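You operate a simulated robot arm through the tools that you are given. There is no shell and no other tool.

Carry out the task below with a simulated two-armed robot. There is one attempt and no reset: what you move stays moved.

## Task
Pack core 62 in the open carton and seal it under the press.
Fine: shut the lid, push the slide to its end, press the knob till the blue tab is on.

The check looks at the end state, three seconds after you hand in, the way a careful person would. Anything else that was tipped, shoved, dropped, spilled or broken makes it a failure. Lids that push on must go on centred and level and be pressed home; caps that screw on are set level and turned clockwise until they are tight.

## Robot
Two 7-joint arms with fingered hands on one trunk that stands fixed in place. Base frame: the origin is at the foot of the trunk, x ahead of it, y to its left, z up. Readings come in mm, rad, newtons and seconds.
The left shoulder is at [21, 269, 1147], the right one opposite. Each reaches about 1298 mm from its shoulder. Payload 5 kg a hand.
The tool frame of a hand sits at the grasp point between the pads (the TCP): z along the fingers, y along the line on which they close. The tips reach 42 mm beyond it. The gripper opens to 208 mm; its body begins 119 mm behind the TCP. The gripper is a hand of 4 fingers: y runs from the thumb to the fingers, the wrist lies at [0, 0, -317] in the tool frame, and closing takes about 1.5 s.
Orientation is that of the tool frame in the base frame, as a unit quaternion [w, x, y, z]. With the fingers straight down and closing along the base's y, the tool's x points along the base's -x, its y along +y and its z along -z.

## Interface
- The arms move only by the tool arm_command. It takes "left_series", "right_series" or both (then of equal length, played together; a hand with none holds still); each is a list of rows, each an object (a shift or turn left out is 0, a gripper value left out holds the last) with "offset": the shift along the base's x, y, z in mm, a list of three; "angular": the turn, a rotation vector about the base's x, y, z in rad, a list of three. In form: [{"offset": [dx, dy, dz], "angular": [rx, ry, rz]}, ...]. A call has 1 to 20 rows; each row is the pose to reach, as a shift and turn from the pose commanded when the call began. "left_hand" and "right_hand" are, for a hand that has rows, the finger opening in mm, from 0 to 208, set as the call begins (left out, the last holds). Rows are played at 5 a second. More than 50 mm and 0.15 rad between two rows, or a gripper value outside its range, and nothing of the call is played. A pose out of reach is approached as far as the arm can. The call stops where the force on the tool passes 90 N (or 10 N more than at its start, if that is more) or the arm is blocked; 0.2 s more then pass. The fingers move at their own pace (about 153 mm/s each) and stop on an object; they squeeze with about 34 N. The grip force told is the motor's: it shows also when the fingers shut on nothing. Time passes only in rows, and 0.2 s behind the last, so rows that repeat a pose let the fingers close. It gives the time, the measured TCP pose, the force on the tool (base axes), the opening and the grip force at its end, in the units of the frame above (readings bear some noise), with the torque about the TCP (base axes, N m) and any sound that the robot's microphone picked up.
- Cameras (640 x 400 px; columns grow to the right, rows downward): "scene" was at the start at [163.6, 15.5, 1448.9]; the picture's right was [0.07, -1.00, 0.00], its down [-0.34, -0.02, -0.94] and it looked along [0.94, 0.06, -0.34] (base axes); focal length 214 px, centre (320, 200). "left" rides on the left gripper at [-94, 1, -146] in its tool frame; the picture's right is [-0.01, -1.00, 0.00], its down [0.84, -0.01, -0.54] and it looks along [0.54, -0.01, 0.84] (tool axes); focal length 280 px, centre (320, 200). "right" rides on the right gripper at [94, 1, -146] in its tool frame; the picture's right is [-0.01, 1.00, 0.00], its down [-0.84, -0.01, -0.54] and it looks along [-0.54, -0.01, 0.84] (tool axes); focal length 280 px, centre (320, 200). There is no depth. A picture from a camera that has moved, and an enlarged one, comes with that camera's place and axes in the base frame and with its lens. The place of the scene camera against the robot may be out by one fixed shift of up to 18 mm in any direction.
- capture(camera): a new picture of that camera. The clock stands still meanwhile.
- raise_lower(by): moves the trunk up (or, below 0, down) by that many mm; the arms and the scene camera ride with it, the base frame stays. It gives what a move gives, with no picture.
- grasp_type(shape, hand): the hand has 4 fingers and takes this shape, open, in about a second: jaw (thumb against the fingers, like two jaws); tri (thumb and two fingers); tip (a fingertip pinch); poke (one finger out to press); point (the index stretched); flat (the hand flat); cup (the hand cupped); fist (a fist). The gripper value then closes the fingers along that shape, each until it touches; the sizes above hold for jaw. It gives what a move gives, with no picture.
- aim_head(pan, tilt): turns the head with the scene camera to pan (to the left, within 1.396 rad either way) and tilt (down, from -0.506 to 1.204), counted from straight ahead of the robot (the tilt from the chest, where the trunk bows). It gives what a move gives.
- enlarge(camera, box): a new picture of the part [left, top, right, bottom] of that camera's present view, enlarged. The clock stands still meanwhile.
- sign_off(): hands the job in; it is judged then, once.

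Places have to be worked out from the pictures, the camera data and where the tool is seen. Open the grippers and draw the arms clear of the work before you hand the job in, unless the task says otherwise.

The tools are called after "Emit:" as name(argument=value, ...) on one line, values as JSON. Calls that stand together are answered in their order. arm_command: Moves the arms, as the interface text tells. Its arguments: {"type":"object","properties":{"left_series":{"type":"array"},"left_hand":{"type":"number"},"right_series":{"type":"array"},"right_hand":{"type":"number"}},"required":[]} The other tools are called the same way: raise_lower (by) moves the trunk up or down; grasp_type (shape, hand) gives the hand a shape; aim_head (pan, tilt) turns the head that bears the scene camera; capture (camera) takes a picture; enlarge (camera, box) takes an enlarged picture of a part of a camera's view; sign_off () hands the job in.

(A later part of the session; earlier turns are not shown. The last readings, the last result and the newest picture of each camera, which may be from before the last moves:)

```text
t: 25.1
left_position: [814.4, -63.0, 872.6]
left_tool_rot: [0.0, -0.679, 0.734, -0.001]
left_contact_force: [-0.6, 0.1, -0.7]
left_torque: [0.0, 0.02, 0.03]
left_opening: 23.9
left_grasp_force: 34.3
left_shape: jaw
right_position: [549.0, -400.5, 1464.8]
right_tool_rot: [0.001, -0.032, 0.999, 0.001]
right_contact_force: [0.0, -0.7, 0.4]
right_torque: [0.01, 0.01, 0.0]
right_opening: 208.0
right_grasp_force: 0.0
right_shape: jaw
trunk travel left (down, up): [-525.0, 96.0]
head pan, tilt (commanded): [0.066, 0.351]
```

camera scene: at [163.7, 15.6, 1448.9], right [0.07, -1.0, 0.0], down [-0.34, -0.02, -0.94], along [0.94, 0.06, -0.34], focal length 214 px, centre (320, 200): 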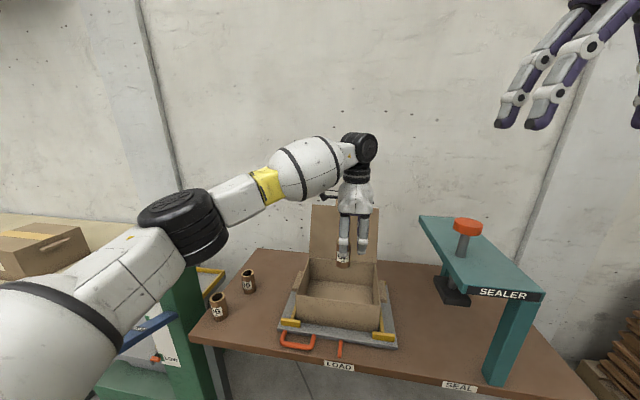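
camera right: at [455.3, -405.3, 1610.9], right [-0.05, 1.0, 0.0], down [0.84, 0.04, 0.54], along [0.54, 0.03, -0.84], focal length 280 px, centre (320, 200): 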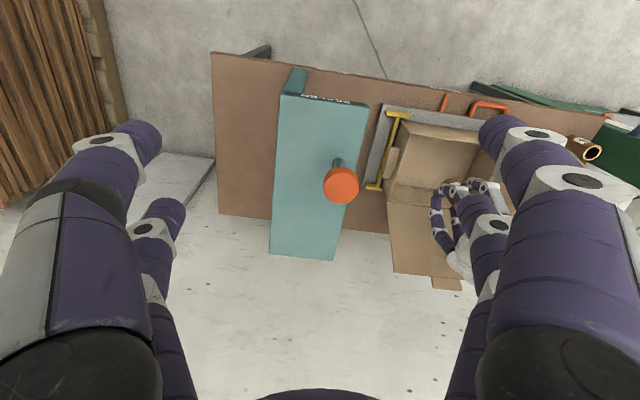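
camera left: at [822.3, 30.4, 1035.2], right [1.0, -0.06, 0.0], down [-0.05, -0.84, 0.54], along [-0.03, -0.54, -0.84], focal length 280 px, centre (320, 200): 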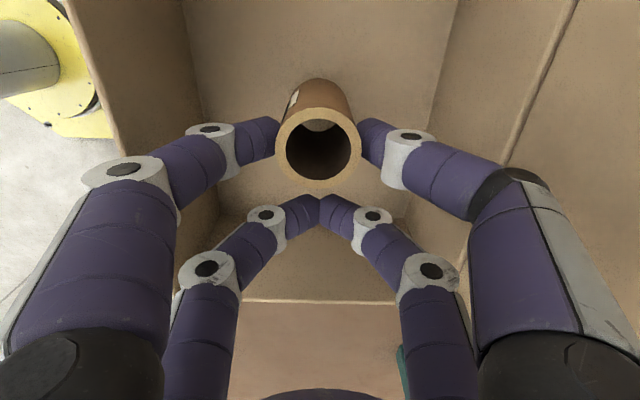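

No contact yet (core bottom near z≈780). I'll continue down in 2 mm steps.

Emit:
arm_command(left_series=[{"offset": [0, 0, -2]}, {"offset": [0, 0, -4]}, {"offset": [0, 0, -6]}, {"offset": [0, 0, -6]}])

Emit:
enlarge(camera="left", box=[220, 40, 420, 240])

```text
t: 26.1
left_position: [816.9, -62.1, 869.9]
left_tool_rot: [0.0, -0.678, 0.735, -0.001]
left_contact_force: [0.5, 1.0, 3.3]
left_torque: [0.13, -0.06, 0.01]
left_opening: 23.7
left_grasp_force: 34.2
left_shape: jaw
right_position: [548.0, -400.5, 1464.8]
right_tool_rot: [0.001, -0.032, 0.999, 0.001]
right_contact_force: [0.3, 0.8, 0.1]
right_torque: [-0.01, -0.04, 0.01]
right_opening: 208.0
right_grasp_force: 0.1
right_shape: jaw
trunk travel left (down, up): [-525.0, 96.0]
head pan, tilt (commanded): [0.066, 0.351]
```

```text
2.00 times, centred on (320, 140) of left
camera zoom: at [821.3, 30.5, 1015.0], right [1.0, -0.06, 0.0], down [-0.05, -0.84, 0.54], along [-0.03, -0.54, -0.84], focal length 561 px, centre (320, 320)
```

zoom: 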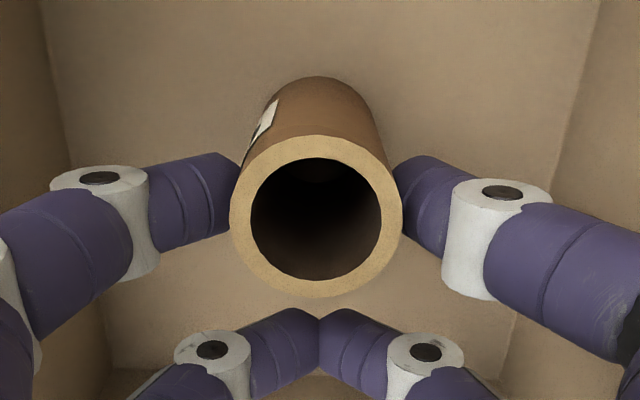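

Floor contact: Fz rose to about 3 N and the motion stalled at z≈869. I'll open the fingers to 85 mm here and hold, then look.

Emit:
arm_command(left_series=[{"offset": [0, 0, 0]}, {"offset": [0, 0, 0]}, {"offset": [0, 0, 0]}, {"offset": [0, 0, 0]}, {"offset": [0, 0, 0]}], left_hand=85)

Emit:
capture(camera="left")

```text
t: 27.3
left_position: [816.4, -62.3, 870.1]
left_tool_rot: [-0.001, -0.679, 0.734, 0.0]
left_contact_force: [-0.7, 0.2, 0.7]
left_torque: [0.01, 0.02, 0.01]
left_opening: 84.8
left_grasp_force: 0.0
left_shape: jaw
right_position: [548.9, -400.0, 1465.1]
right_tool_rot: [0.001, -0.033, 0.999, 0.001]
right_contact_force: [0.1, -0.5, -0.4]
right_torque: [0.02, 0.0, -0.01]
right_opening: 208.0
right_grasp_force: 0.0
right_shape: jaw
trunk travel left (down, up): [-525.0, 96.0]
head pan, tilt (commanded): [0.066, 0.351]
```

```text
taken
camera left: at [821.4, 30.5, 1014.5], right [1.0, -0.06, 0.0], down [-0.05, -0.84, 0.54], along [-0.03, -0.54, -0.84], focal length 280 px, centre (320, 200)
```

left: 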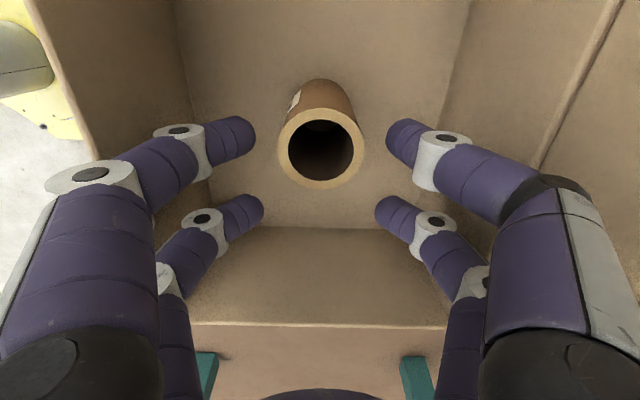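

Core 62 stands upright on the carton floor, released. I'll raise the left hand straight up out of the carton.

Emit:
arm_command(left_series=[{"offset": [0, 0, 10]}, {"offset": [0, 0, 30]}, {"offset": [0, 0, 60]}, {"offset": [0, 0, 95]}, {"offset": [0, 0, 130]}, {"offset": [0, 0, 170]}, {"offset": [0, 0, 210]}, {"offset": [-20, 30, 240]}, {"offset": [-40, 60, 265]}, {"offset": [-40, 60, 265]}])

Emit:
capture(camera="left")

Emit:
capture(camera="scene")

Emit:
capture(camera="right")

```text
t: 29.5
left_position: [770.8, -3.5, 1132.6]
left_tool_rot: [0.0, -0.679, 0.734, 0.0]
left_contact_force: [0.4, 1.1, 0.3]
left_torque: [0.0, 0.06, 0.0]
left_opening: 84.9
left_grasp_force: 0.1
left_shape: jaw
right_position: [548.9, -399.9, 1464.6]
right_tool_rot: [0.0, -0.032, 0.999, 0.001]
right_contact_force: [0.5, -0.2, 0.5]
right_torque: [0.06, 0.08, 0.0]
right_opening: 207.7
right_grasp_force: 0.0
right_shape: jaw
trunk travel left (down, up): [-525.0, 96.0]
head pan, tilt (commanded): [0.066, 0.351]
```

```text
taken
camera left: at [776.7, 89.2, 1278.1], right [1.0, -0.06, 0.0], down [-0.05, -0.84, 0.54], along [-0.04, -0.54, -0.84], focal length 280 px, centre (320, 200)
```

left: 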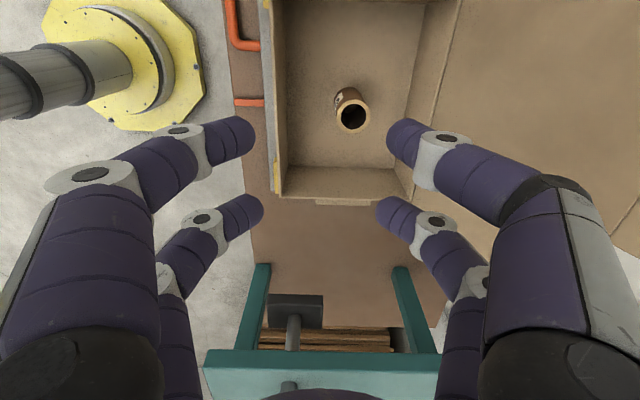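

```text
taken
camera scene: at [164.1, 15.3, 1448.7], right [0.07, -1.0, 0.0], down [-0.34, -0.02, -0.94], along [0.94, 0.06, -0.34], focal length 214 px, centre (320, 200)
```

scene: 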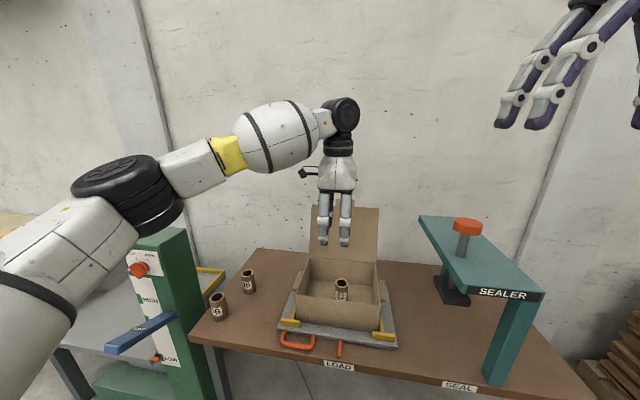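

```text
taken
camera right: at [455.7, -406.0, 1610.4], right [-0.05, 1.0, 0.0], down [0.84, 0.04, 0.54], along [0.54, 0.03, -0.84], focal length 280 px, centre (320, 200)
```

right: 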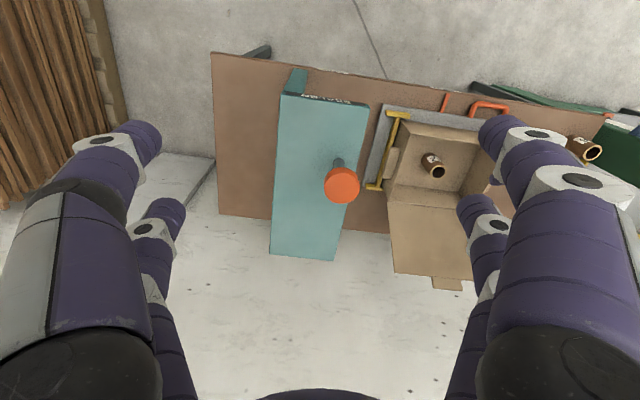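

Core 62 is in the carton and the lid stands open, leaning back ~20° with its end edge at about [1005, -49, 1104] (hinge [926, -41, 884]). Before reaching behind the lid, I need the wall distance; I'll compare wall dots from two right-camera places.

Emit:
enlarge(camera="right", box=[200, 250, 480, 400])

Emit:
arm_command(right_series=[{"offset": [0, 35, 0]}, {"offset": [0, 70, 0]}, {"offset": [0, 80, 0]}, {"offset": [0, 80, 0]}])

Emit:
enlarge(camera="right", box=[200, 250, 480, 400])

Emit:
enlarge(camera="right", box=[180, 60, 480, 290])

```text
2.29 times, centred on (340, 325) of right
camera zoom: at [455.7, -406.0, 1610.4], right [-0.05, 1.0, 0.0], down [0.84, 0.04, 0.54], along [0.54, 0.03, -0.84], focal length 641 px, centre (274, -86)
```

zoom: 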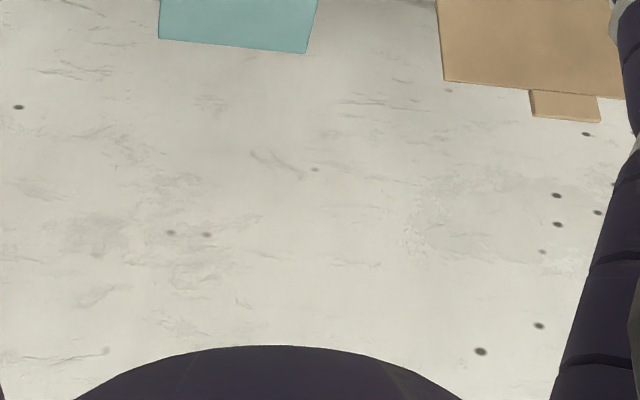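

```text
t: 30.5
left_position: [770.6, -2.8, 1133.8]
left_tool_rot: [0.0, -0.679, 0.734, 0.001]
left_contact_force: [-0.1, -0.3, 0.0]
left_torque: [0.01, 0.02, 0.01]
left_opening: 84.8
left_grasp_force: 0.1
left_shape: jaw
right_position: [544.5, -317.4, 1465.4]
right_tool_rot: [0.001, -0.033, 0.999, 0.0]
right_contact_force: [-1.1, 0.1, -0.9]
right_torque: [-0.02, -0.06, -0.04]
right_opening: 207.9
right_grasp_force: 0.1
right_shape: jaw
trunk travel left (down, up): [-525.0, 96.0]
head pan, tilt (commanded): [0.066, 0.351]
```

```text
2.29 times, centred on (340, 325) of right
camera zoom: at [452.2, -323.5, 1612.4], right [-0.05, 1.0, 0.0], down [0.84, 0.04, 0.54], along [0.54, 0.03, -0.84], focal length 641 px, centre (274, -86)
```

zoom: 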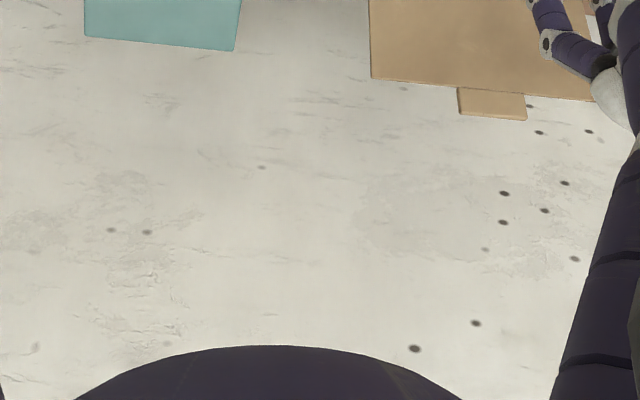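

```text
1.74 times, centred on (330, 175) of right
camera zoom: at [452.2, -323.5, 1612.4], right [-0.05, 1.0, 0.0], down [0.84, 0.04, 0.54], along [0.54, 0.03, -0.84], focal length 488 px, centre (303, 244)
```

zoom: 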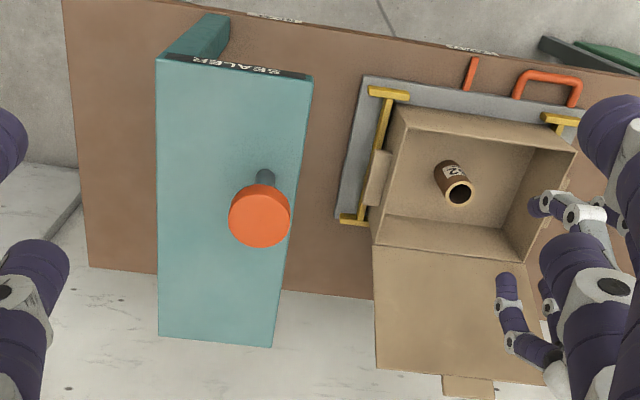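

The wall is at x≈1332, so there is room behind the lid, but a vertical hand can't reach that far; a sideways-pointing hand can. I'll check how the "point" and "fist" shapes look on the left hand while it's in free space.

Emit:
grasp_type(shape="point", hand="left")

Emit:
capture(camera="left")

Emit:
enlarge(camera="scene", box=[280, 80, 420, 260])

Emit:
grasp_type(shape="fist", hand="left")

Emit:
capture(camera="left")

Emit:
enlarge(camera="scene", box=[280, 80, 420, 260])

Emit:
grasp_type(shape="flat", hand="left")

Emit:
enlarge(camera="scene", box=[280, 80, 420, 260])

```text
t: 31.4
left_position: [771.2, -3.4, 1132.0]
left_tool_rot: [0.001, -0.679, 0.734, 0.0]
left_contact_force: [-0.2, -1.0, 1.2]
left_torque: [0.0, 0.1, 0.01]
left_opening: 0.1
left_grasp_force: 0.0
left_shape: point
right_position: [546.5, -318.3, 1464.9]
right_tool_rot: [0.001, -0.032, 0.999, 0.001]
right_contact_force: [-0.9, -0.8, -0.4]
right_torque: [0.04, 0.04, 0.01]
right_opening: 207.8
right_grasp_force: 0.1
right_shape: jaw
trunk travel left (down, up): [-525.0, 96.0]
head pan, tilt (commanded): [0.066, 0.351]
```

```text
taken
camera left: at [776.5, 89.5, 1278.4], right [1.0, -0.06, 0.0], down [-0.05, -0.84, 0.54], along [-0.03, -0.54, -0.84], focal length 280 px, centre (320, 200)
```

left: 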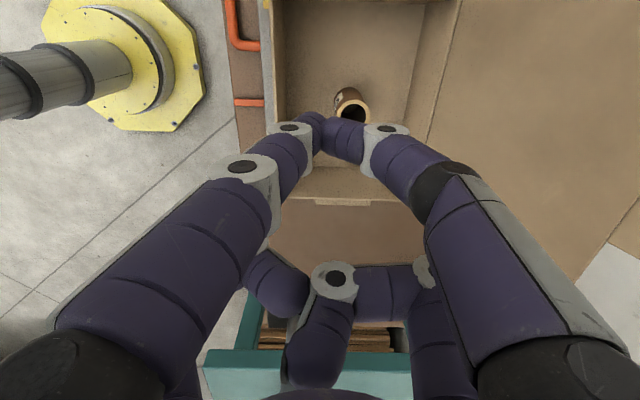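

```text
2.22 times, centred on (350, 170) of scene
camera zoom: at [163.6, 15.5, 1448.9], right [0.07, -1.0, 0.0], down [-0.34, -0.02, -0.94], along [0.94, 0.06, -0.34], focal length 477 px, centre (253, 267)
```

zoom: 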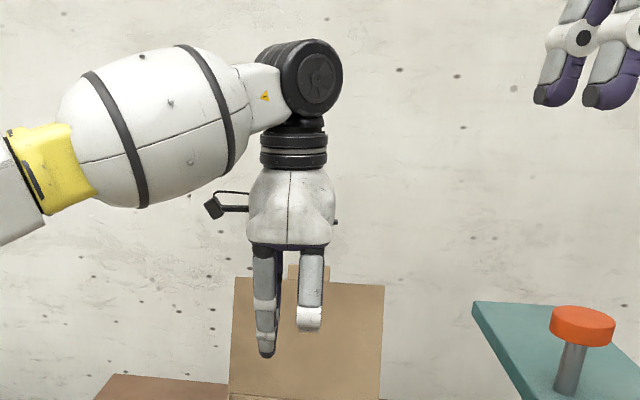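

```text
t: 32.3
left_position: [772.0, -3.7, 1132.5]
left_tool_rot: [0.0, -0.678, 0.735, 0.0]
left_contact_force: [-0.4, -0.3, 0.7]
left_torque: [-0.01, -0.11, -0.03]
left_opening: 0.0
left_grasp_force: 0.0
left_shape: fist
right_position: [546.5, -317.8, 1465.8]
right_tool_rot: [0.001, -0.033, 0.999, 0.0]
right_contact_force: [-0.8, 0.2, 0.2]
right_torque: [0.03, 0.02, 0.03]
right_opening: 207.9
right_grasp_force: 0.0
right_shape: jaw
trunk travel left (down, up): [-525.0, 96.0]
head pan, tilt (commanded): [0.066, 0.351]
```

```text
taken
camera left: at [776.5, 89.5, 1278.4], right [1.0, -0.06, 0.0], down [-0.05, -0.84, 0.54], along [-0.03, -0.54, -0.84], focal length 280 px, centre (320, 200)
```

left: 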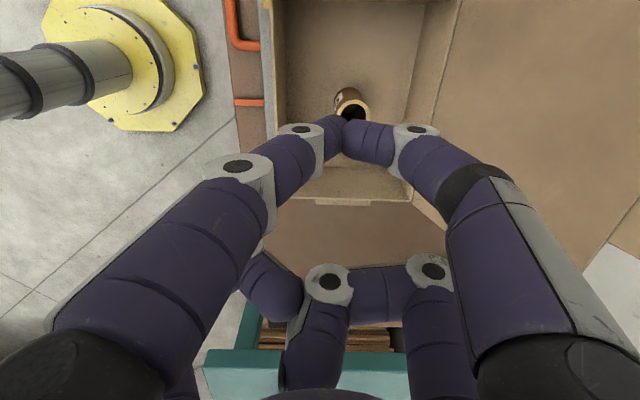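

```text
2.22 times, centred on (350, 170) of scene
camera zoom: at [163.6, 15.5, 1448.9], right [0.07, -1.0, 0.0], down [-0.34, -0.02, -0.94], along [0.94, 0.06, -0.34], focal length 477 px, centre (253, 267)
```

zoom: 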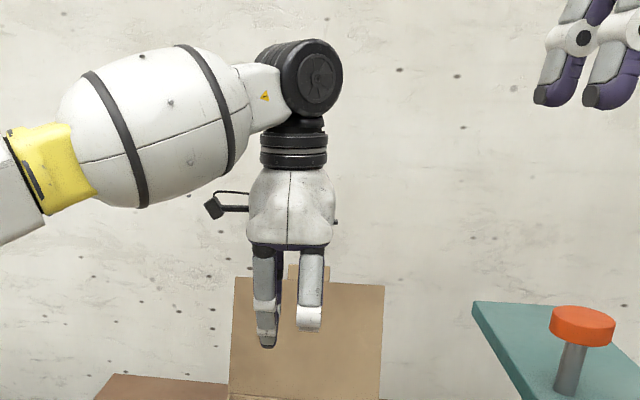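

```text
t: 33.2
left_position: [771.4, -2.5, 1133.5]
left_tool_rot: [-0.001, -0.679, 0.734, -0.001]
left_contact_force: [0.2, -0.1, -0.5]
left_torque: [0.0, 0.02, 0.01]
left_opening: 0.0
left_grasp_force: 0.1
left_shape: flat
right_position: [546.1, -317.7, 1466.2]
right_tool_rot: [0.001, -0.032, 0.999, 0.001]
right_contact_force: [0.4, 1.1, -0.1]
right_torque: [-0.02, -0.01, 0.01]
right_opening: 207.8
right_grasp_force: 0.0
right_shape: jaw
trunk travel left (down, up): [-525.0, 96.0]
head pan, tilt (commanded): [0.066, 0.351]
```

```text
2.22 times, centred on (350, 170) of scene
camera zoom: at [163.6, 15.5, 1448.9], right [0.07, -1.0, 0.0], down [-0.34, -0.02, -0.94], along [0.94, 0.06, -0.34], focal length 477 px, centre (253, 267)
```

zoom: 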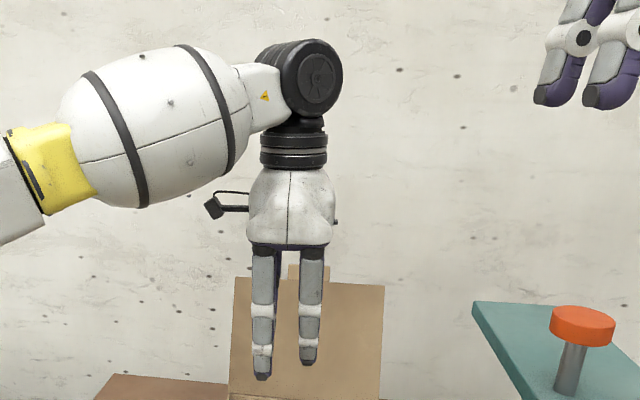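

"Flat" makes straight fingers. I'll look at it from the wrist camera.

Emit:
capture(camera="left")

Emit:
capture(camera="right")

```text
taken
camera left: at [776.5, 89.5, 1278.4], right [1.0, -0.06, 0.0], down [-0.05, -0.84, 0.54], along [-0.03, -0.54, -0.84], focal length 280 px, centre (320, 200)
```

left: 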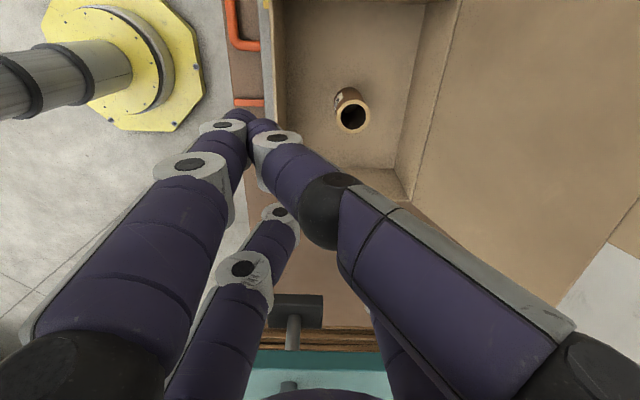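

```text
taken
camera right: at [452.5, -323.8, 1612.2], right [-0.05, 1.0, 0.0], down [0.84, 0.04, 0.54], along [0.54, 0.03, -0.84], focal length 280 px, centre (320, 200)
```

right: 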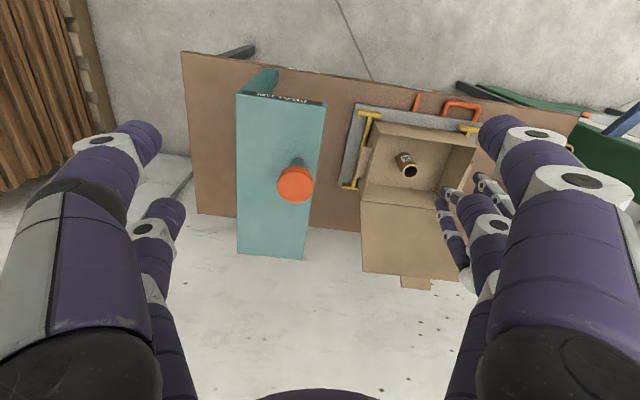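

Plan for the lid: close the jaw fingers into a "rod", point it down-right-forward, and pass it behind the lid's +y edge, then draw the lid toward the robot. First I set the jaw shape, close it, raise the hand, and turn it about z to the intermediate yaw.

Emit:
grasp_type(shape="jaw", hand="left")

Emit:
arm_command(left_series=[{"offset": [0, 0, 30], "angular": [0, 0, 0]}, {"offset": [10, 25, 60], "angular": [0, 0, -0.13]}, {"offset": [20, 50, 67], "angular": [0, 0, -0.26]}, {"offset": [30, 75, 67], "angular": [0, 0, -0.39]}, {"offset": [45, 100, 67], "angular": [0, 0, -0.52]}, {"offset": [60, 125, 67], "angular": [0, 0, -0.65]}, {"offset": [75, 145, 67], "angular": [0, 0, -0.78]}, {"offset": [80, 153, 67], "angular": [0, 0, -0.91]}, {"offset": [80, 153, 67], "angular": [0, 0, -0.969]}, {"offset": [80, 153, 67], "angular": [0, 0, -0.969]}], left_hand=0)

Emit:
capture(camera="scene")

```text
t: 34.1
left_position: [770.9, -4.0, 1133.5]
left_tool_rot: [0.0, -0.679, 0.734, 0.0]
left_contact_force: [0.4, 0.2, -0.2]
left_torque: [-0.03, 0.0, -0.05]
left_opening: 207.9
left_grasp_force: 0.0
left_shape: jaw
right_position: [545.6, -317.3, 1466.1]
right_tool_rot: [0.001, -0.033, 0.999, 0.001]
right_contact_force: [0.2, 0.1, 0.3]
right_torque: [0.01, -0.01, -0.01]
right_opening: 207.9
right_grasp_force: 0.1
right_shape: jaw
trunk travel left (down, up): [-525.0, 96.0]
head pan, tilt (commanded): [0.066, 0.351]
```

```text
t: 36.3
left_position: [855.1, 150.3, 1199.9]
left_tool_rot: [0.0, -0.257, 0.966, 0.0]
left_contact_force: [0.2, 0.6, 0.3]
left_torque: [0.0, -0.05, 0.01]
left_opening: 0.2
left_grasp_force: 34.3
left_shape: jaw
right_position: [546.2, -317.5, 1466.4]
right_tool_rot: [0.001, -0.032, 0.999, 0.001]
right_contact_force: [-0.5, 0.6, -1.4]
right_torque: [-0.05, -0.04, -0.01]
right_opening: 207.9
right_grasp_force: 0.2
right_shape: jaw
trunk travel left (down, up): [-525.0, 96.0]
head pan, tilt (commanded): [0.066, 0.351]
```

```text
taken
camera scene: at [163.5, 15.6, 1448.9], right [0.07, -1.0, 0.0], down [-0.34, -0.02, -0.94], along [0.94, 0.06, -0.34], focal length 214 px, centre (320, 200)
```

scene: 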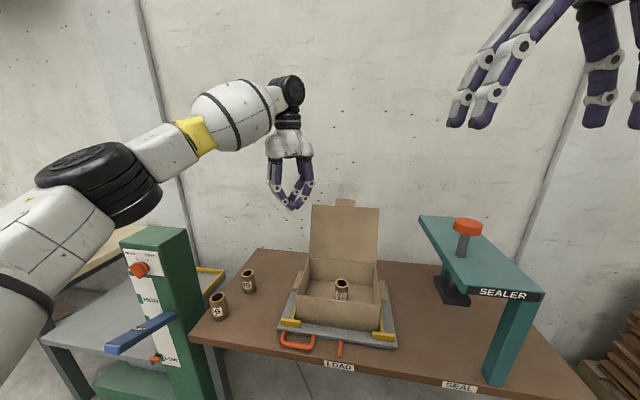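

Pose as expected. Now I pitch the hand by about 56° so the fingers point to the right-forward-down, keeping the TCP in free space.

Emit:
arm_command(left_series=[{"offset": [0, 3, 0], "angular": [-0.122, -0.0704, 0]}, {"offset": [0, 6, 0], "angular": [-0.244, -0.1409, 0]}, {"offset": [0, 9, 0], "angular": [-0.366, -0.2113, 0]}, {"offset": [0, 12, 0], "angular": [-0.488, -0.2817, 0]}, {"offset": [0, 15, 0], "angular": [-0.61, -0.3521, 0]}, {"offset": [0, 18, 0], "angular": [-0.732, -0.4226, 0]}, {"offset": [0, 20, 0], "angular": [-0.854, -0.493, 0]}, {"offset": [0, 20, 0], "angular": [-0.854, -0.493, 0]}])

Emit:
capture(camera="scene")

Emit:
capture(camera="left")

```text
t: 38.1
left_position: [855.0, 168.9, 1199.1]
left_tool_rot: [0.122, -0.227, 0.851, -0.458]
left_contact_force: [0.0, -0.9, 0.7]
left_torque: [0.08, 0.01, 0.08]
left_opening: 0.2
left_grasp_force: 33.9
left_shape: jaw
right_position: [546.1, -319.2, 1466.3]
right_tool_rot: [0.002, -0.033, 0.999, 0.001]
right_contact_force: [0.1, -0.4, -0.7]
right_torque: [0.09, -0.04, 0.01]
right_opening: 208.2
right_grasp_force: 0.1
right_shape: jaw
trunk travel left (down, up): [-525.0, 96.0]
head pan, tilt (commanded): [0.066, 0.351]
```

```text
taken
camera scene: at [163.2, 14.7, 1449.1], right [0.07, -1.0, 0.0], down [-0.34, -0.02, -0.94], along [0.94, 0.06, -0.34], focal length 214 px, centre (320, 200)
```

scene: 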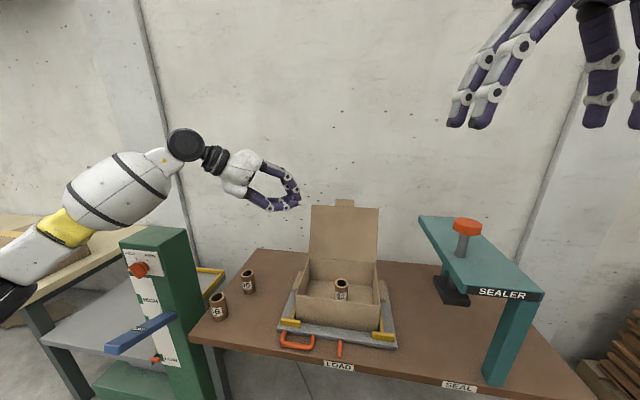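

```text
taken
camera left: at [875.2, 321.5, 1279.1], right [0.29, -0.47, 0.83], down [-0.95, -0.04, 0.31], along [-0.11, -0.88, -0.46], focal length 280 px, centre (320, 200)
```

left: 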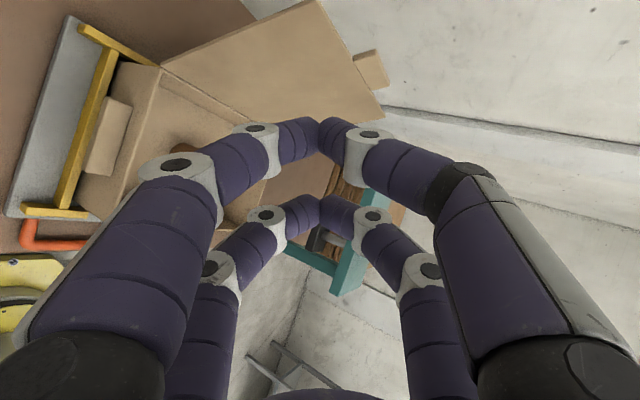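

The hand now points right-forward-down as planned. To give the forearm more clearance over the green lift column, I'll raise the trunk by 90 mm, then check.

Emit:
raise_lower(by=90)

Emit:
capture(camera="scene")

```text
t: 39.4
left_position: [856.7, 170.3, 1288.6]
left_tool_rot: [0.122, -0.228, 0.851, -0.457]
left_contact_force: [0.4, -0.3, -0.3]
left_torque: [0.0, -0.02, 0.0]
left_opening: 0.0
left_grasp_force: 34.1
left_shape: jaw
right_position: [549.8, -318.3, 1554.5]
right_tool_rot: [0.001, -0.033, 0.999, 0.001]
right_contact_force: [0.4, 1.3, 0.0]
right_torque: [0.03, 0.06, -0.01]
right_opening: 207.6
right_grasp_force: 0.0
right_shape: jaw
trunk travel left (down, up): [-615.0, 6.0]
head pan, tilt (commanded): [0.066, 0.351]
```

```text
taken
camera scene: at [162.4, 15.4, 1538.8], right [0.07, -1.0, 0.0], down [-0.34, -0.02, -0.94], along [0.94, 0.06, -0.34], focal length 214 px, centre (320, 200)
```

scene: 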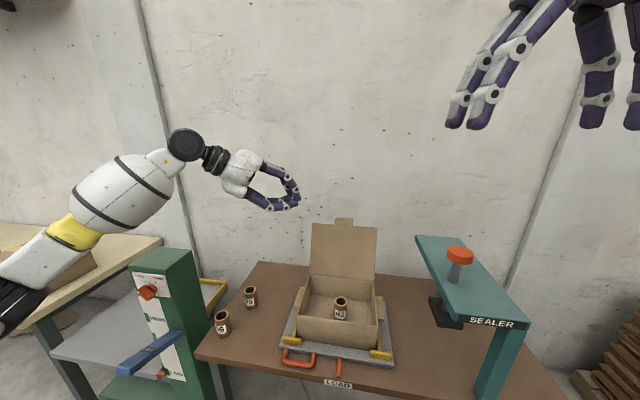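

I'll now move the hand forward on the +y side of the lid (staying outside the lid's side edge) to about [1060, 185, 1190].

Emit:
arm_command(left_series=[{"offset": [34, 5, -10]}, {"offset": [68, 10, -20]}, {"offset": [102, 15, -35]}, {"offset": [136, 15, -50]}, {"offset": [170, 15, -70]}, {"offset": [204, 15, -95]}, {"offset": [204, 15, -95]}])

Emit:
capture(camera="scene")

Emit:
capture(camera="left")

Emit:
capture(camera="right")

```text
t: 41.0
left_position: [1060.6, 184.6, 1196.1]
left_tool_rot: [0.123, -0.227, 0.851, -0.458]
left_contact_force: [-0.7, -0.2, 0.3]
left_torque: [0.06, -0.03, 0.03]
left_opening: 0.5
left_grasp_force: 34.0
left_shape: jaw
right_position: [546.1, -315.9, 1554.9]
right_tool_rot: [0.002, -0.033, 0.999, 0.0]
right_contact_force: [-0.3, 1.0, 0.2]
right_torque: [-0.05, -0.15, 0.04]
right_opening: 208.0
right_grasp_force: 0.1
right_shape: jaw
trunk travel left (down, up): [-615.0, 6.0]
head pan, tilt (commanded): [0.066, 0.351]
```

```text
taken
camera scene: at [160.7, 16.1, 1539.4], right [0.07, -1.0, 0.0], down [-0.34, -0.02, -0.94], along [0.94, 0.06, -0.34], focal length 214 px, centre (320, 200)
```

scene: 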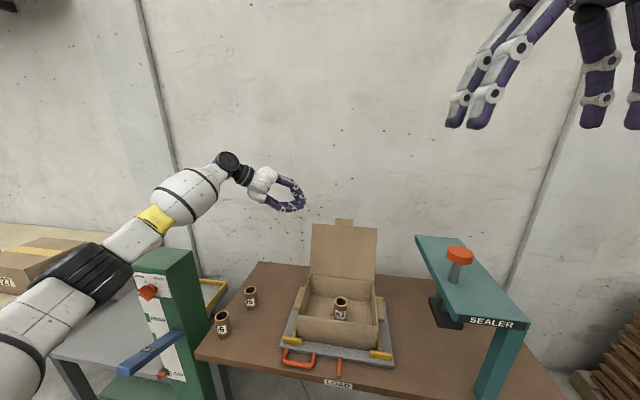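

```text
taken
camera left: at [1079.7, 336.1, 1276.2], right [0.29, -0.47, 0.83], down [-0.95, -0.04, 0.31], along [-0.11, -0.88, -0.46], focal length 280 px, centre (320, 200)
```

left: 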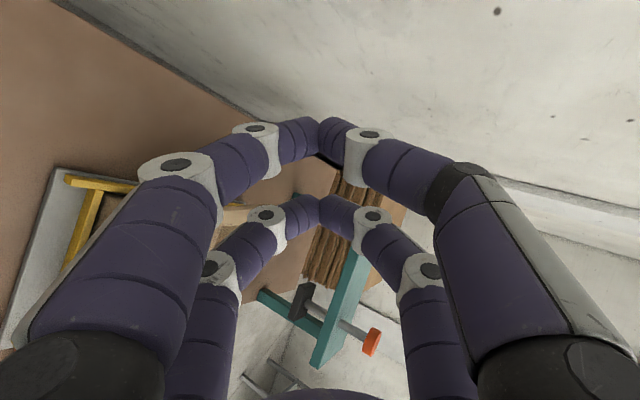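

```text
taken
camera right: at [453.3, -323.0, 1702.5], right [-0.05, 1.0, 0.0], down [0.84, 0.04, 0.54], along [0.54, 0.03, -0.84], focal length 280 px, centre (320, 200)
```

right: 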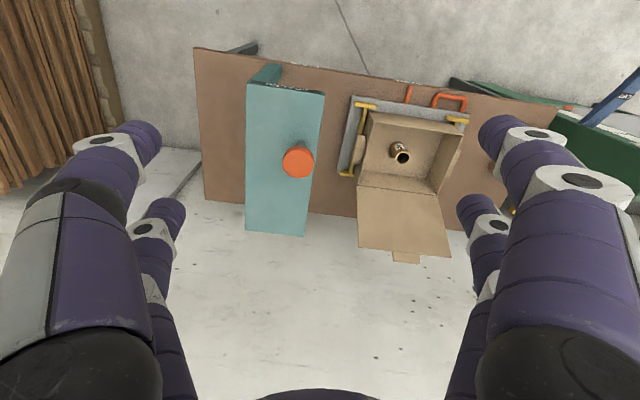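

Clear. Next I lower the finger tip behind the lid's +y edge: to about [1082, 120, 1110], then [1087, 60, 1052].

Emit:
arm_command(left_series=[{"offset": [10, -20, -28]}, {"offset": [18, -42, -56]}, {"offset": [22, -65, -86]}, {"offset": [24, -85, -106]}, {"offset": [26, -105, -126]}, {"offset": [27, -125, -144]}, {"offset": [27, -125, -144]}])

Emit:
enlarge(camera="scene", box=[220, 120, 420, 300])

Emit:
capture(camera="left")

Emit:
enlarge(camera="right", box=[320, 80, 520, 290])

```text
t: 42.5
left_position: [1087.3, 58.8, 1052.6]
left_tool_rot: [0.123, -0.228, 0.851, -0.458]
left_contact_force: [0.4, 0.4, -0.1]
left_torque: [0.01, 0.0, 0.0]
left_opening: 0.1
left_grasp_force: 34.4
left_shape: jaw
right_position: [549.1, -317.4, 1555.4]
right_tool_rot: [0.0, -0.033, 0.999, 0.001]
right_contact_force: [-0.7, 0.2, 0.9]
right_torque: [-0.01, -0.03, -0.02]
right_opening: 207.8
right_grasp_force: 0.1
right_shape: jaw
trunk travel left (down, up): [-615.0, 6.0]
head pan, tilt (commanded): [0.066, 0.351]
```

```text
2.22 times, centred on (320, 210) of scene
camera zoom: at [161.9, 15.8, 1539.2], right [0.07, -1.0, 0.0], down [-0.34, -0.02, -0.94], along [0.94, 0.06, -0.34], focal length 477 px, centre (320, 178)
```

zoom: 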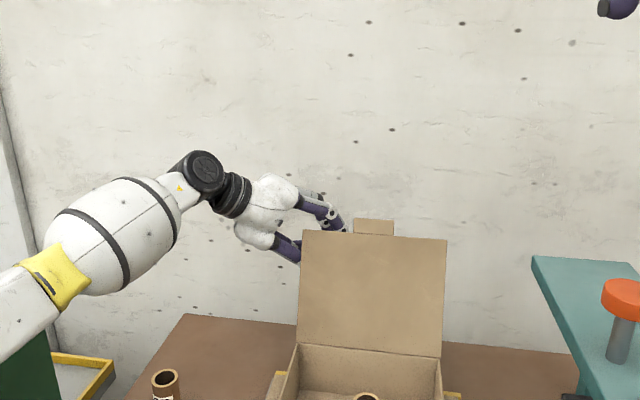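

```text
taken
camera left: at [1106.3, 212.0, 1131.4], right [0.29, -0.47, 0.83], down [-0.95, -0.04, 0.31], along [-0.11, -0.88, -0.46], focal length 280 px, centre (320, 200)
```

left: 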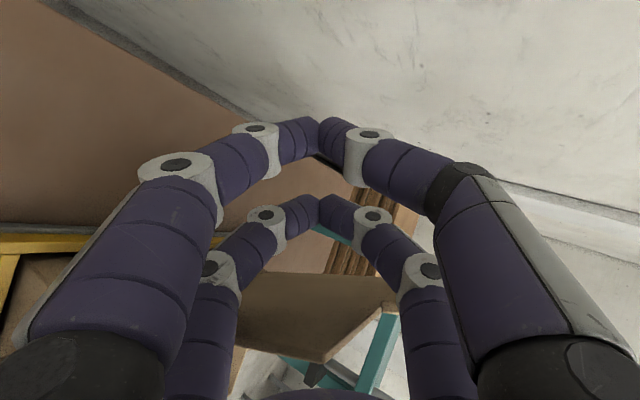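

```text
1.90 times, centred on (420, 185) of right
camera zoom: at [455.1, -323.3, 1701.6], right [-0.05, 1.0, 0.0], down [0.84, 0.04, 0.54], along [0.54, 0.03, -0.84], focal length 534 px, centre (130, 229)
```

zoom: 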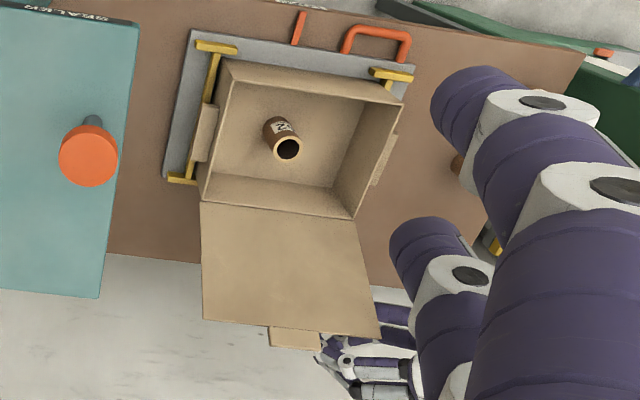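

The fingers are behind the lid with no contact. Now I draw the hand toward the robot slowly to bring the lid forward.

Emit:
arm_command(left_series=[{"offset": [-10, 0, 2]}, {"offset": [-20, 0, 4]}, {"offset": [-30, 0, 6]}, {"offset": [-40, 0, 8]}, {"offset": [-50, 0, 10]}, {"offset": [-50, 0, 10]}])

Emit:
enlarge(camera="scene", box=[220, 170, 420, 370])

Emit:
enlarge(camera="right", box=[320, 80, 520, 290])

```text
t: 44.0
left_position: [1035.3, 61.7, 1061.0]
left_tool_rot: [0.123, -0.228, 0.851, -0.457]
left_contact_force: [0.3, -0.1, 0.5]
left_torque: [-0.01, 0.01, -0.02]
left_opening: 0.1
left_grasp_force: 33.6
left_shape: jaw
right_position: [549.9, -318.4, 1555.2]
right_tool_rot: [0.0, -0.032, 0.999, 0.001]
right_contact_force: [0.5, 0.1, -0.3]
right_torque: [0.02, 0.03, -0.01]
right_opening: 208.0
right_grasp_force: 0.0
right_shape: jaw
trunk travel left (down, up): [-615.0, 6.0]
head pan, tilt (commanded): [0.066, 0.351]
```

```text
2.00 times, centred on (320, 270) of scene
camera zoom: at [162.2, 15.2, 1539.1], right [0.07, -1.0, 0.0], down [-0.34, -0.02, -0.94], along [0.94, 0.06, -0.34], focal length 429 px, centre (320, 60)
```

zoom: 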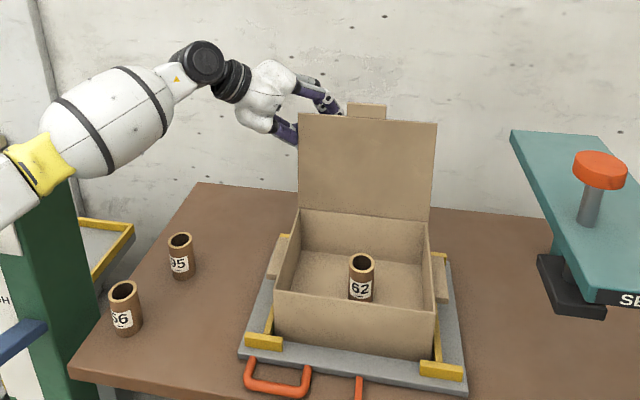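

```text
1.90 times, centred on (420, 185) of right
camera zoom: at [455.4, -324.2, 1701.3], right [-0.05, 1.0, 0.0], down [0.84, 0.04, 0.54], along [0.54, 0.03, -0.84], focal length 534 px, centre (130, 229)
```

zoom: 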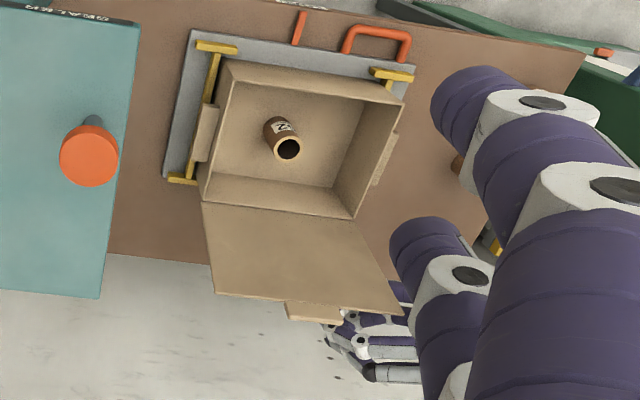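

The lid is moving forward with the hand and almost no force. I'll continue toward the vertical and beyond.

Emit:
arm_command(left_series=[{"offset": [-10, 0, 2]}, {"offset": [-20, 0, 4]}, {"offset": [-30, 0, 6]}, {"offset": [-40, 0, 8]}, {"offset": [-50, 0, 8]}, {"offset": [-60, 0, 8]}, {"offset": [-60, 0, 8]}])

Emit:
enlarge(camera="scene", box=[220, 170, 420, 370])

Emit:
enlarge(camera="right", box=[320, 80, 520, 290])

```text
t: 45.5
left_position: [976.6, 61.3, 1068.7]
left_tool_rot: [0.122, -0.228, 0.851, -0.457]
left_contact_force: [-0.5, -0.3, 0.2]
left_torque: [0.02, 0.01, 0.02]
left_opening: 0.0
left_grasp_force: 33.7
left_shape: jaw
right_position: [549.1, -317.6, 1555.3]
right_tool_rot: [0.001, -0.033, 0.999, 0.002]
right_contact_force: [-0.2, -0.4, 0.2]
right_torque: [0.01, -0.01, -0.01]
right_opening: 207.9
right_grasp_force: 0.0
right_shape: jaw
trunk travel left (down, up): [-615.0, 6.0]
head pan, tilt (commanded): [0.066, 0.351]
```

```text
2.00 times, centred on (320, 270) of scene
camera zoom: at [162.2, 15.3, 1539.1], right [0.07, -1.0, 0.0], down [-0.34, -0.02, -0.94], along [0.94, 0.06, -0.34], focal length 429 px, centre (320, 60)
```

zoom: 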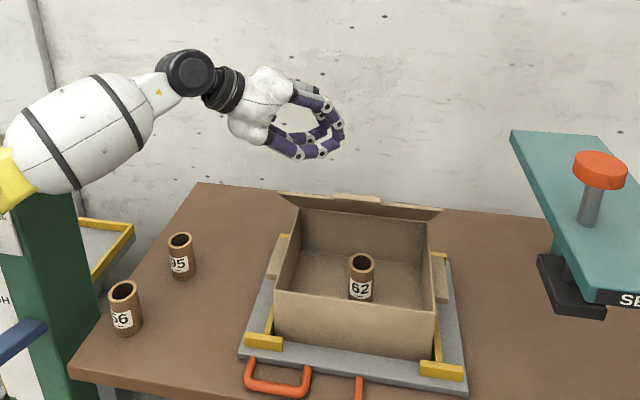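

```text
1.90 times, centred on (420, 185) of right
camera zoom: at [455.4, -324.2, 1701.3], right [-0.05, 1.0, 0.0], down [0.84, 0.04, 0.54], along [0.54, 0.03, -0.84], focal length 534 px, centre (130, 229)
```

zoom: 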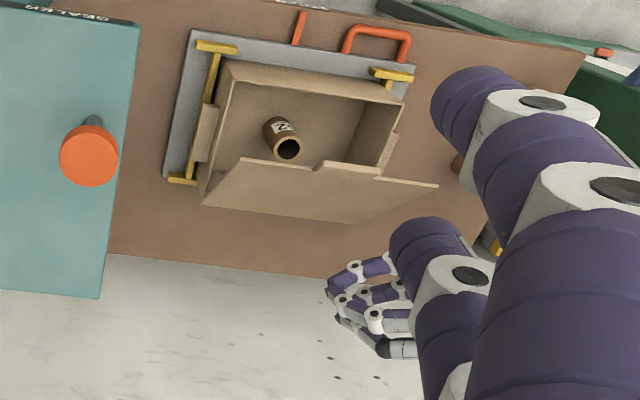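

The lid has passed the vertical and is coming down on its own. I'll let a second pass with the hand still, then look.

Emit:
arm_command(left_series=[{"offset": [0, 0, 0]}, {"offset": [0, 0, 0]}, {"offset": [0, 0, 0]}, {"offset": [0, 0, 0]}, {"offset": [0, 0, 0]}])

Emit:
enlarge(camera="scene", box=[220, 170, 420, 370])

Emit:
enlarge(camera="right", box=[320, 80, 520, 290])

```text
t: 46.8
left_position: [977.4, 60.8, 1069.3]
left_tool_rot: [0.122, -0.227, 0.851, -0.457]
left_contact_force: [-0.3, 0.7, 0.0]
left_torque: [0.01, -0.02, 0.01]
left_opening: 0.0
left_grasp_force: 34.3
left_shape: jaw
right_position: [549.0, -317.8, 1555.1]
right_tool_rot: [0.001, -0.032, 0.999, 0.001]
right_contact_force: [-0.6, 0.2, -0.2]
right_torque: [-0.01, 0.0, 0.01]
right_opening: 207.8
right_grasp_force: 0.1
right_shape: jaw
trunk travel left (down, up): [-615.0, 6.0]
head pan, tilt (commanded): [0.066, 0.351]
```

```text
2.00 times, centred on (320, 270) of scene
camera zoom: at [162.1, 15.4, 1539.1], right [0.07, -1.0, 0.0], down [-0.34, -0.02, -0.94], along [0.94, 0.06, -0.34], focal length 429 px, centre (320, 60)
```

zoom: 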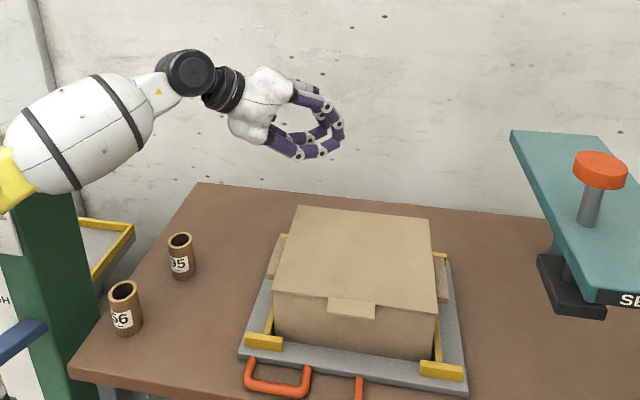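

```text
1.90 times, centred on (420, 185) of right
camera zoom: at [455.3, -324.0, 1701.4], right [-0.05, 1.0, 0.0], down [0.84, 0.04, 0.54], along [0.54, 0.03, -0.84], focal length 534 px, centre (130, 229)
```

zoom: 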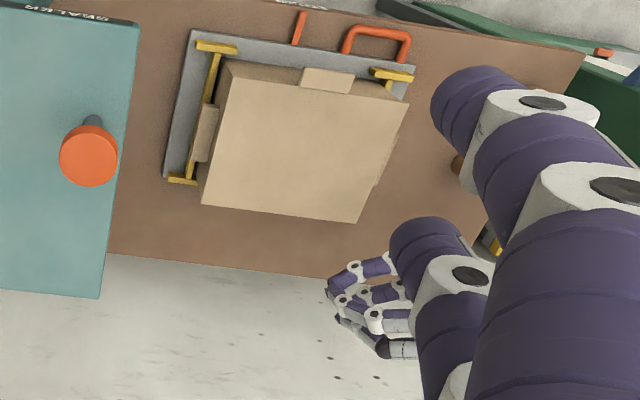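

The lid has dropped shut. I'll zoom in to see whether it lies fully level and how the front tab sits.

Emit:
enlarge(camera="scene", box=[270, 255, 400, 355])

Emit:
enlarge(camera="right", box=[370, 80, 470, 170])

```text
4.00 times, centred on (335, 305) of scene
camera zoom: at [162.1, 15.4, 1539.1], right [0.07, -1.0, 0.0], down [-0.34, -0.02, -0.94], along [0.94, 0.06, -0.34], focal length 858 px, centre (260, -220)
```

zoom: 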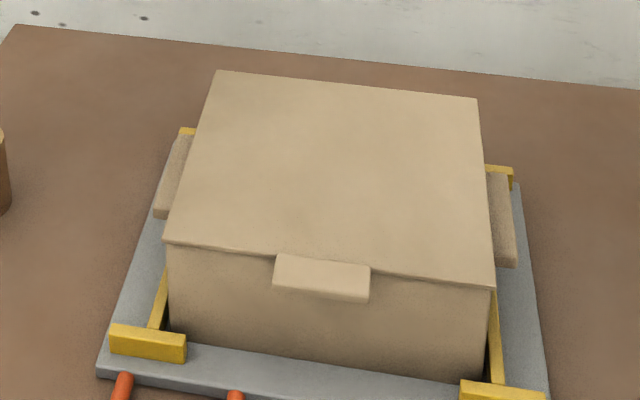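

```text
4.44 times, centred on (420, 125) of right
camera zoom: at [455.3, -324.0, 1701.4], right [-0.05, 1.0, 0.0], down [0.84, 0.04, 0.54], along [0.54, 0.03, -0.84], focal length 1246 px, centre (-124, 533)
```

zoom: 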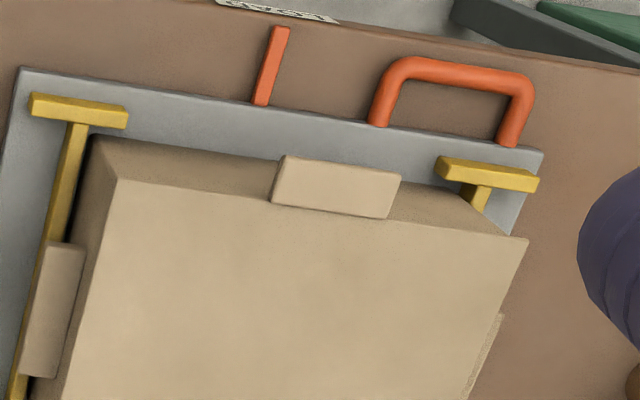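

The lid lies shut and flush with its tab over the front edge. I'll withdraw the left hand up and back, and turn it back to pointing straight down.

Emit:
arm_command(left_series=[{"offset": [0, 10, 30]}, {"offset": [-10, 25, 60]}, {"offset": [-25, 45, 90]}, {"offset": [-45, 65, 115], "angular": [0.122, 0.0704, 0]}, {"offset": [-65, 85, 140], "angular": [0.244, 0.1409, 0]}, {"offset": [-85, 100, 160], "angular": [0.366, 0.2113, 0]}, {"offset": [-100, 115, 175], "angular": [0.488, 0.2817, 0]}, {"offset": [-115, 130, 180], "angular": [0.61, 0.3521, 0]}, {"offset": [-130, 140, 180], "angular": [0.732, 0.4226, 0]}, {"offset": [-140, 150, 180], "angular": [0.854, 0.493, 0]}, {"offset": [-140, 150, 180], "angular": [0.854, 0.493, 0]}])

Emit:
capture(camera="scene")

```text
t: 49.1
left_position: [836.9, 214.1, 1249.3]
left_tool_rot: [0.0, -0.26, 0.966, 0.0]
left_contact_force: [0.1, 0.9, 0.7]
left_torque: [-0.07, -0.04, 0.03]
left_opening: 0.2
left_grasp_force: 34.1
left_shape: jaw
right_position: [548.1, -316.8, 1555.2]
right_tool_rot: [0.001, -0.033, 0.999, -0.001]
right_contact_force: [0.7, 0.8, -0.3]
right_torque: [-0.1, 0.01, 0.02]
right_opening: 207.9
right_grasp_force: 0.0
right_shape: jaw
trunk travel left (down, up): [-615.0, 6.0]
head pan, tilt (commanded): [0.066, 0.351]
```

```text
taken
camera scene: at [162.0, 16.4, 1539.1], right [0.07, -1.0, 0.0], down [-0.34, -0.02, -0.94], along [0.94, 0.06, -0.34], focal length 214 px, centre (320, 200)
```

scene: 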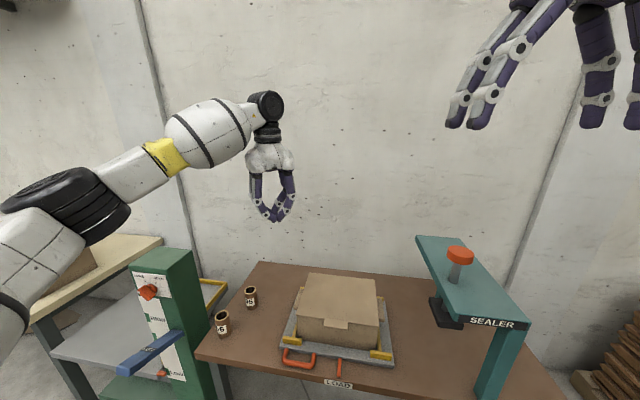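

Now I turn the hand +55° about z (closing axis along the table's depth) and come down near the tray's left side at a safe height for a close look at its edge.

Emit:
arm_command(left_series=[{"offset": [0, 4, -20], "angular": [0, 0, 0.14]}, {"offset": [0, 8, -50], "angular": [0, 0, 0.28]}, {"offset": [0, 12, -80], "angular": [0, 0, 0.42]}, {"offset": [-3, 16, -110], "angular": [0, 0, 0.56]}, {"offset": [-6, 20, -140], "angular": [0, 0, 0.7]}, {"offset": [-10, 25, -170], "angular": [0, 0, 0.84]}, {"offset": [-14, 30, -200], "angular": [0, 0, 0.969]}, {"offset": [-17, 36, -230], "angular": [0, 0, 0.969]}, {"offset": [-17, 36, -250], "angular": [0, 0, 0.969]}, {"offset": [-17, 36, -250], "angular": [0, 0, 0.969]}])

Emit:
capture(camera="left")

Emit:
capture(camera="scene")

```text
t: 51.4
left_position: [820.5, 246.4, 1000.0]
left_tool_rot: [-0.001, -0.679, 0.735, -0.001]
left_contact_force: [0.2, -0.3, 0.5]
left_torque: [0.03, -0.03, 0.0]
left_opening: 0.1
left_grasp_force: 34.0
left_shape: jaw
right_position: [547.3, -318.1, 1554.5]
right_tool_rot: [0.001, -0.032, 0.999, 0.002]
right_contact_force: [-0.5, 0.2, 0.4]
right_torque: [0.0, 0.0, -0.02]
right_opening: 207.9
right_grasp_force: 0.0
right_shape: jaw
trunk travel left (down, up): [-615.0, 6.0]
head pan, tilt (commanded): [0.066, 0.351]
```

```text
taken
camera left: at [826.3, 338.2, 1145.0], right [1.0, -0.06, 0.0], down [-0.05, -0.84, 0.54], along [-0.03, -0.54, -0.84], focal length 280 px, centre (320, 200)
```

left: 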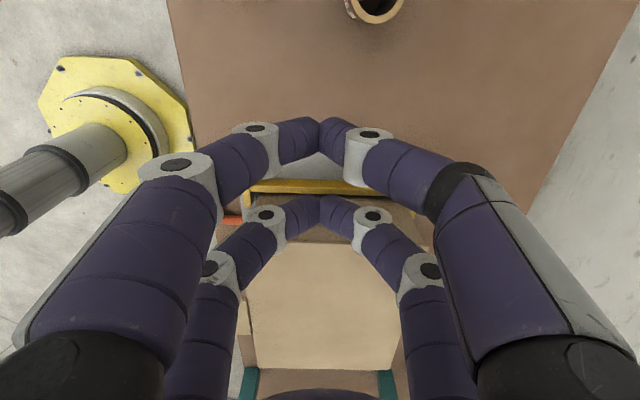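

```text
taken
camera scene: at [161.7, 15.5, 1539.2], right [0.07, -1.0, 0.0], down [-0.34, -0.02, -0.94], along [0.94, 0.06, -0.34], focal length 214 px, centre (320, 200)
```

scene: 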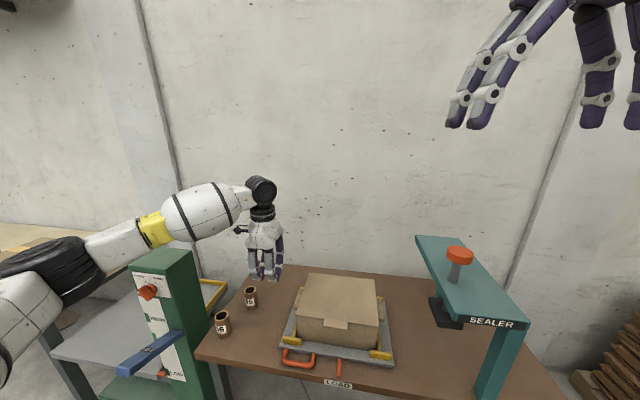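

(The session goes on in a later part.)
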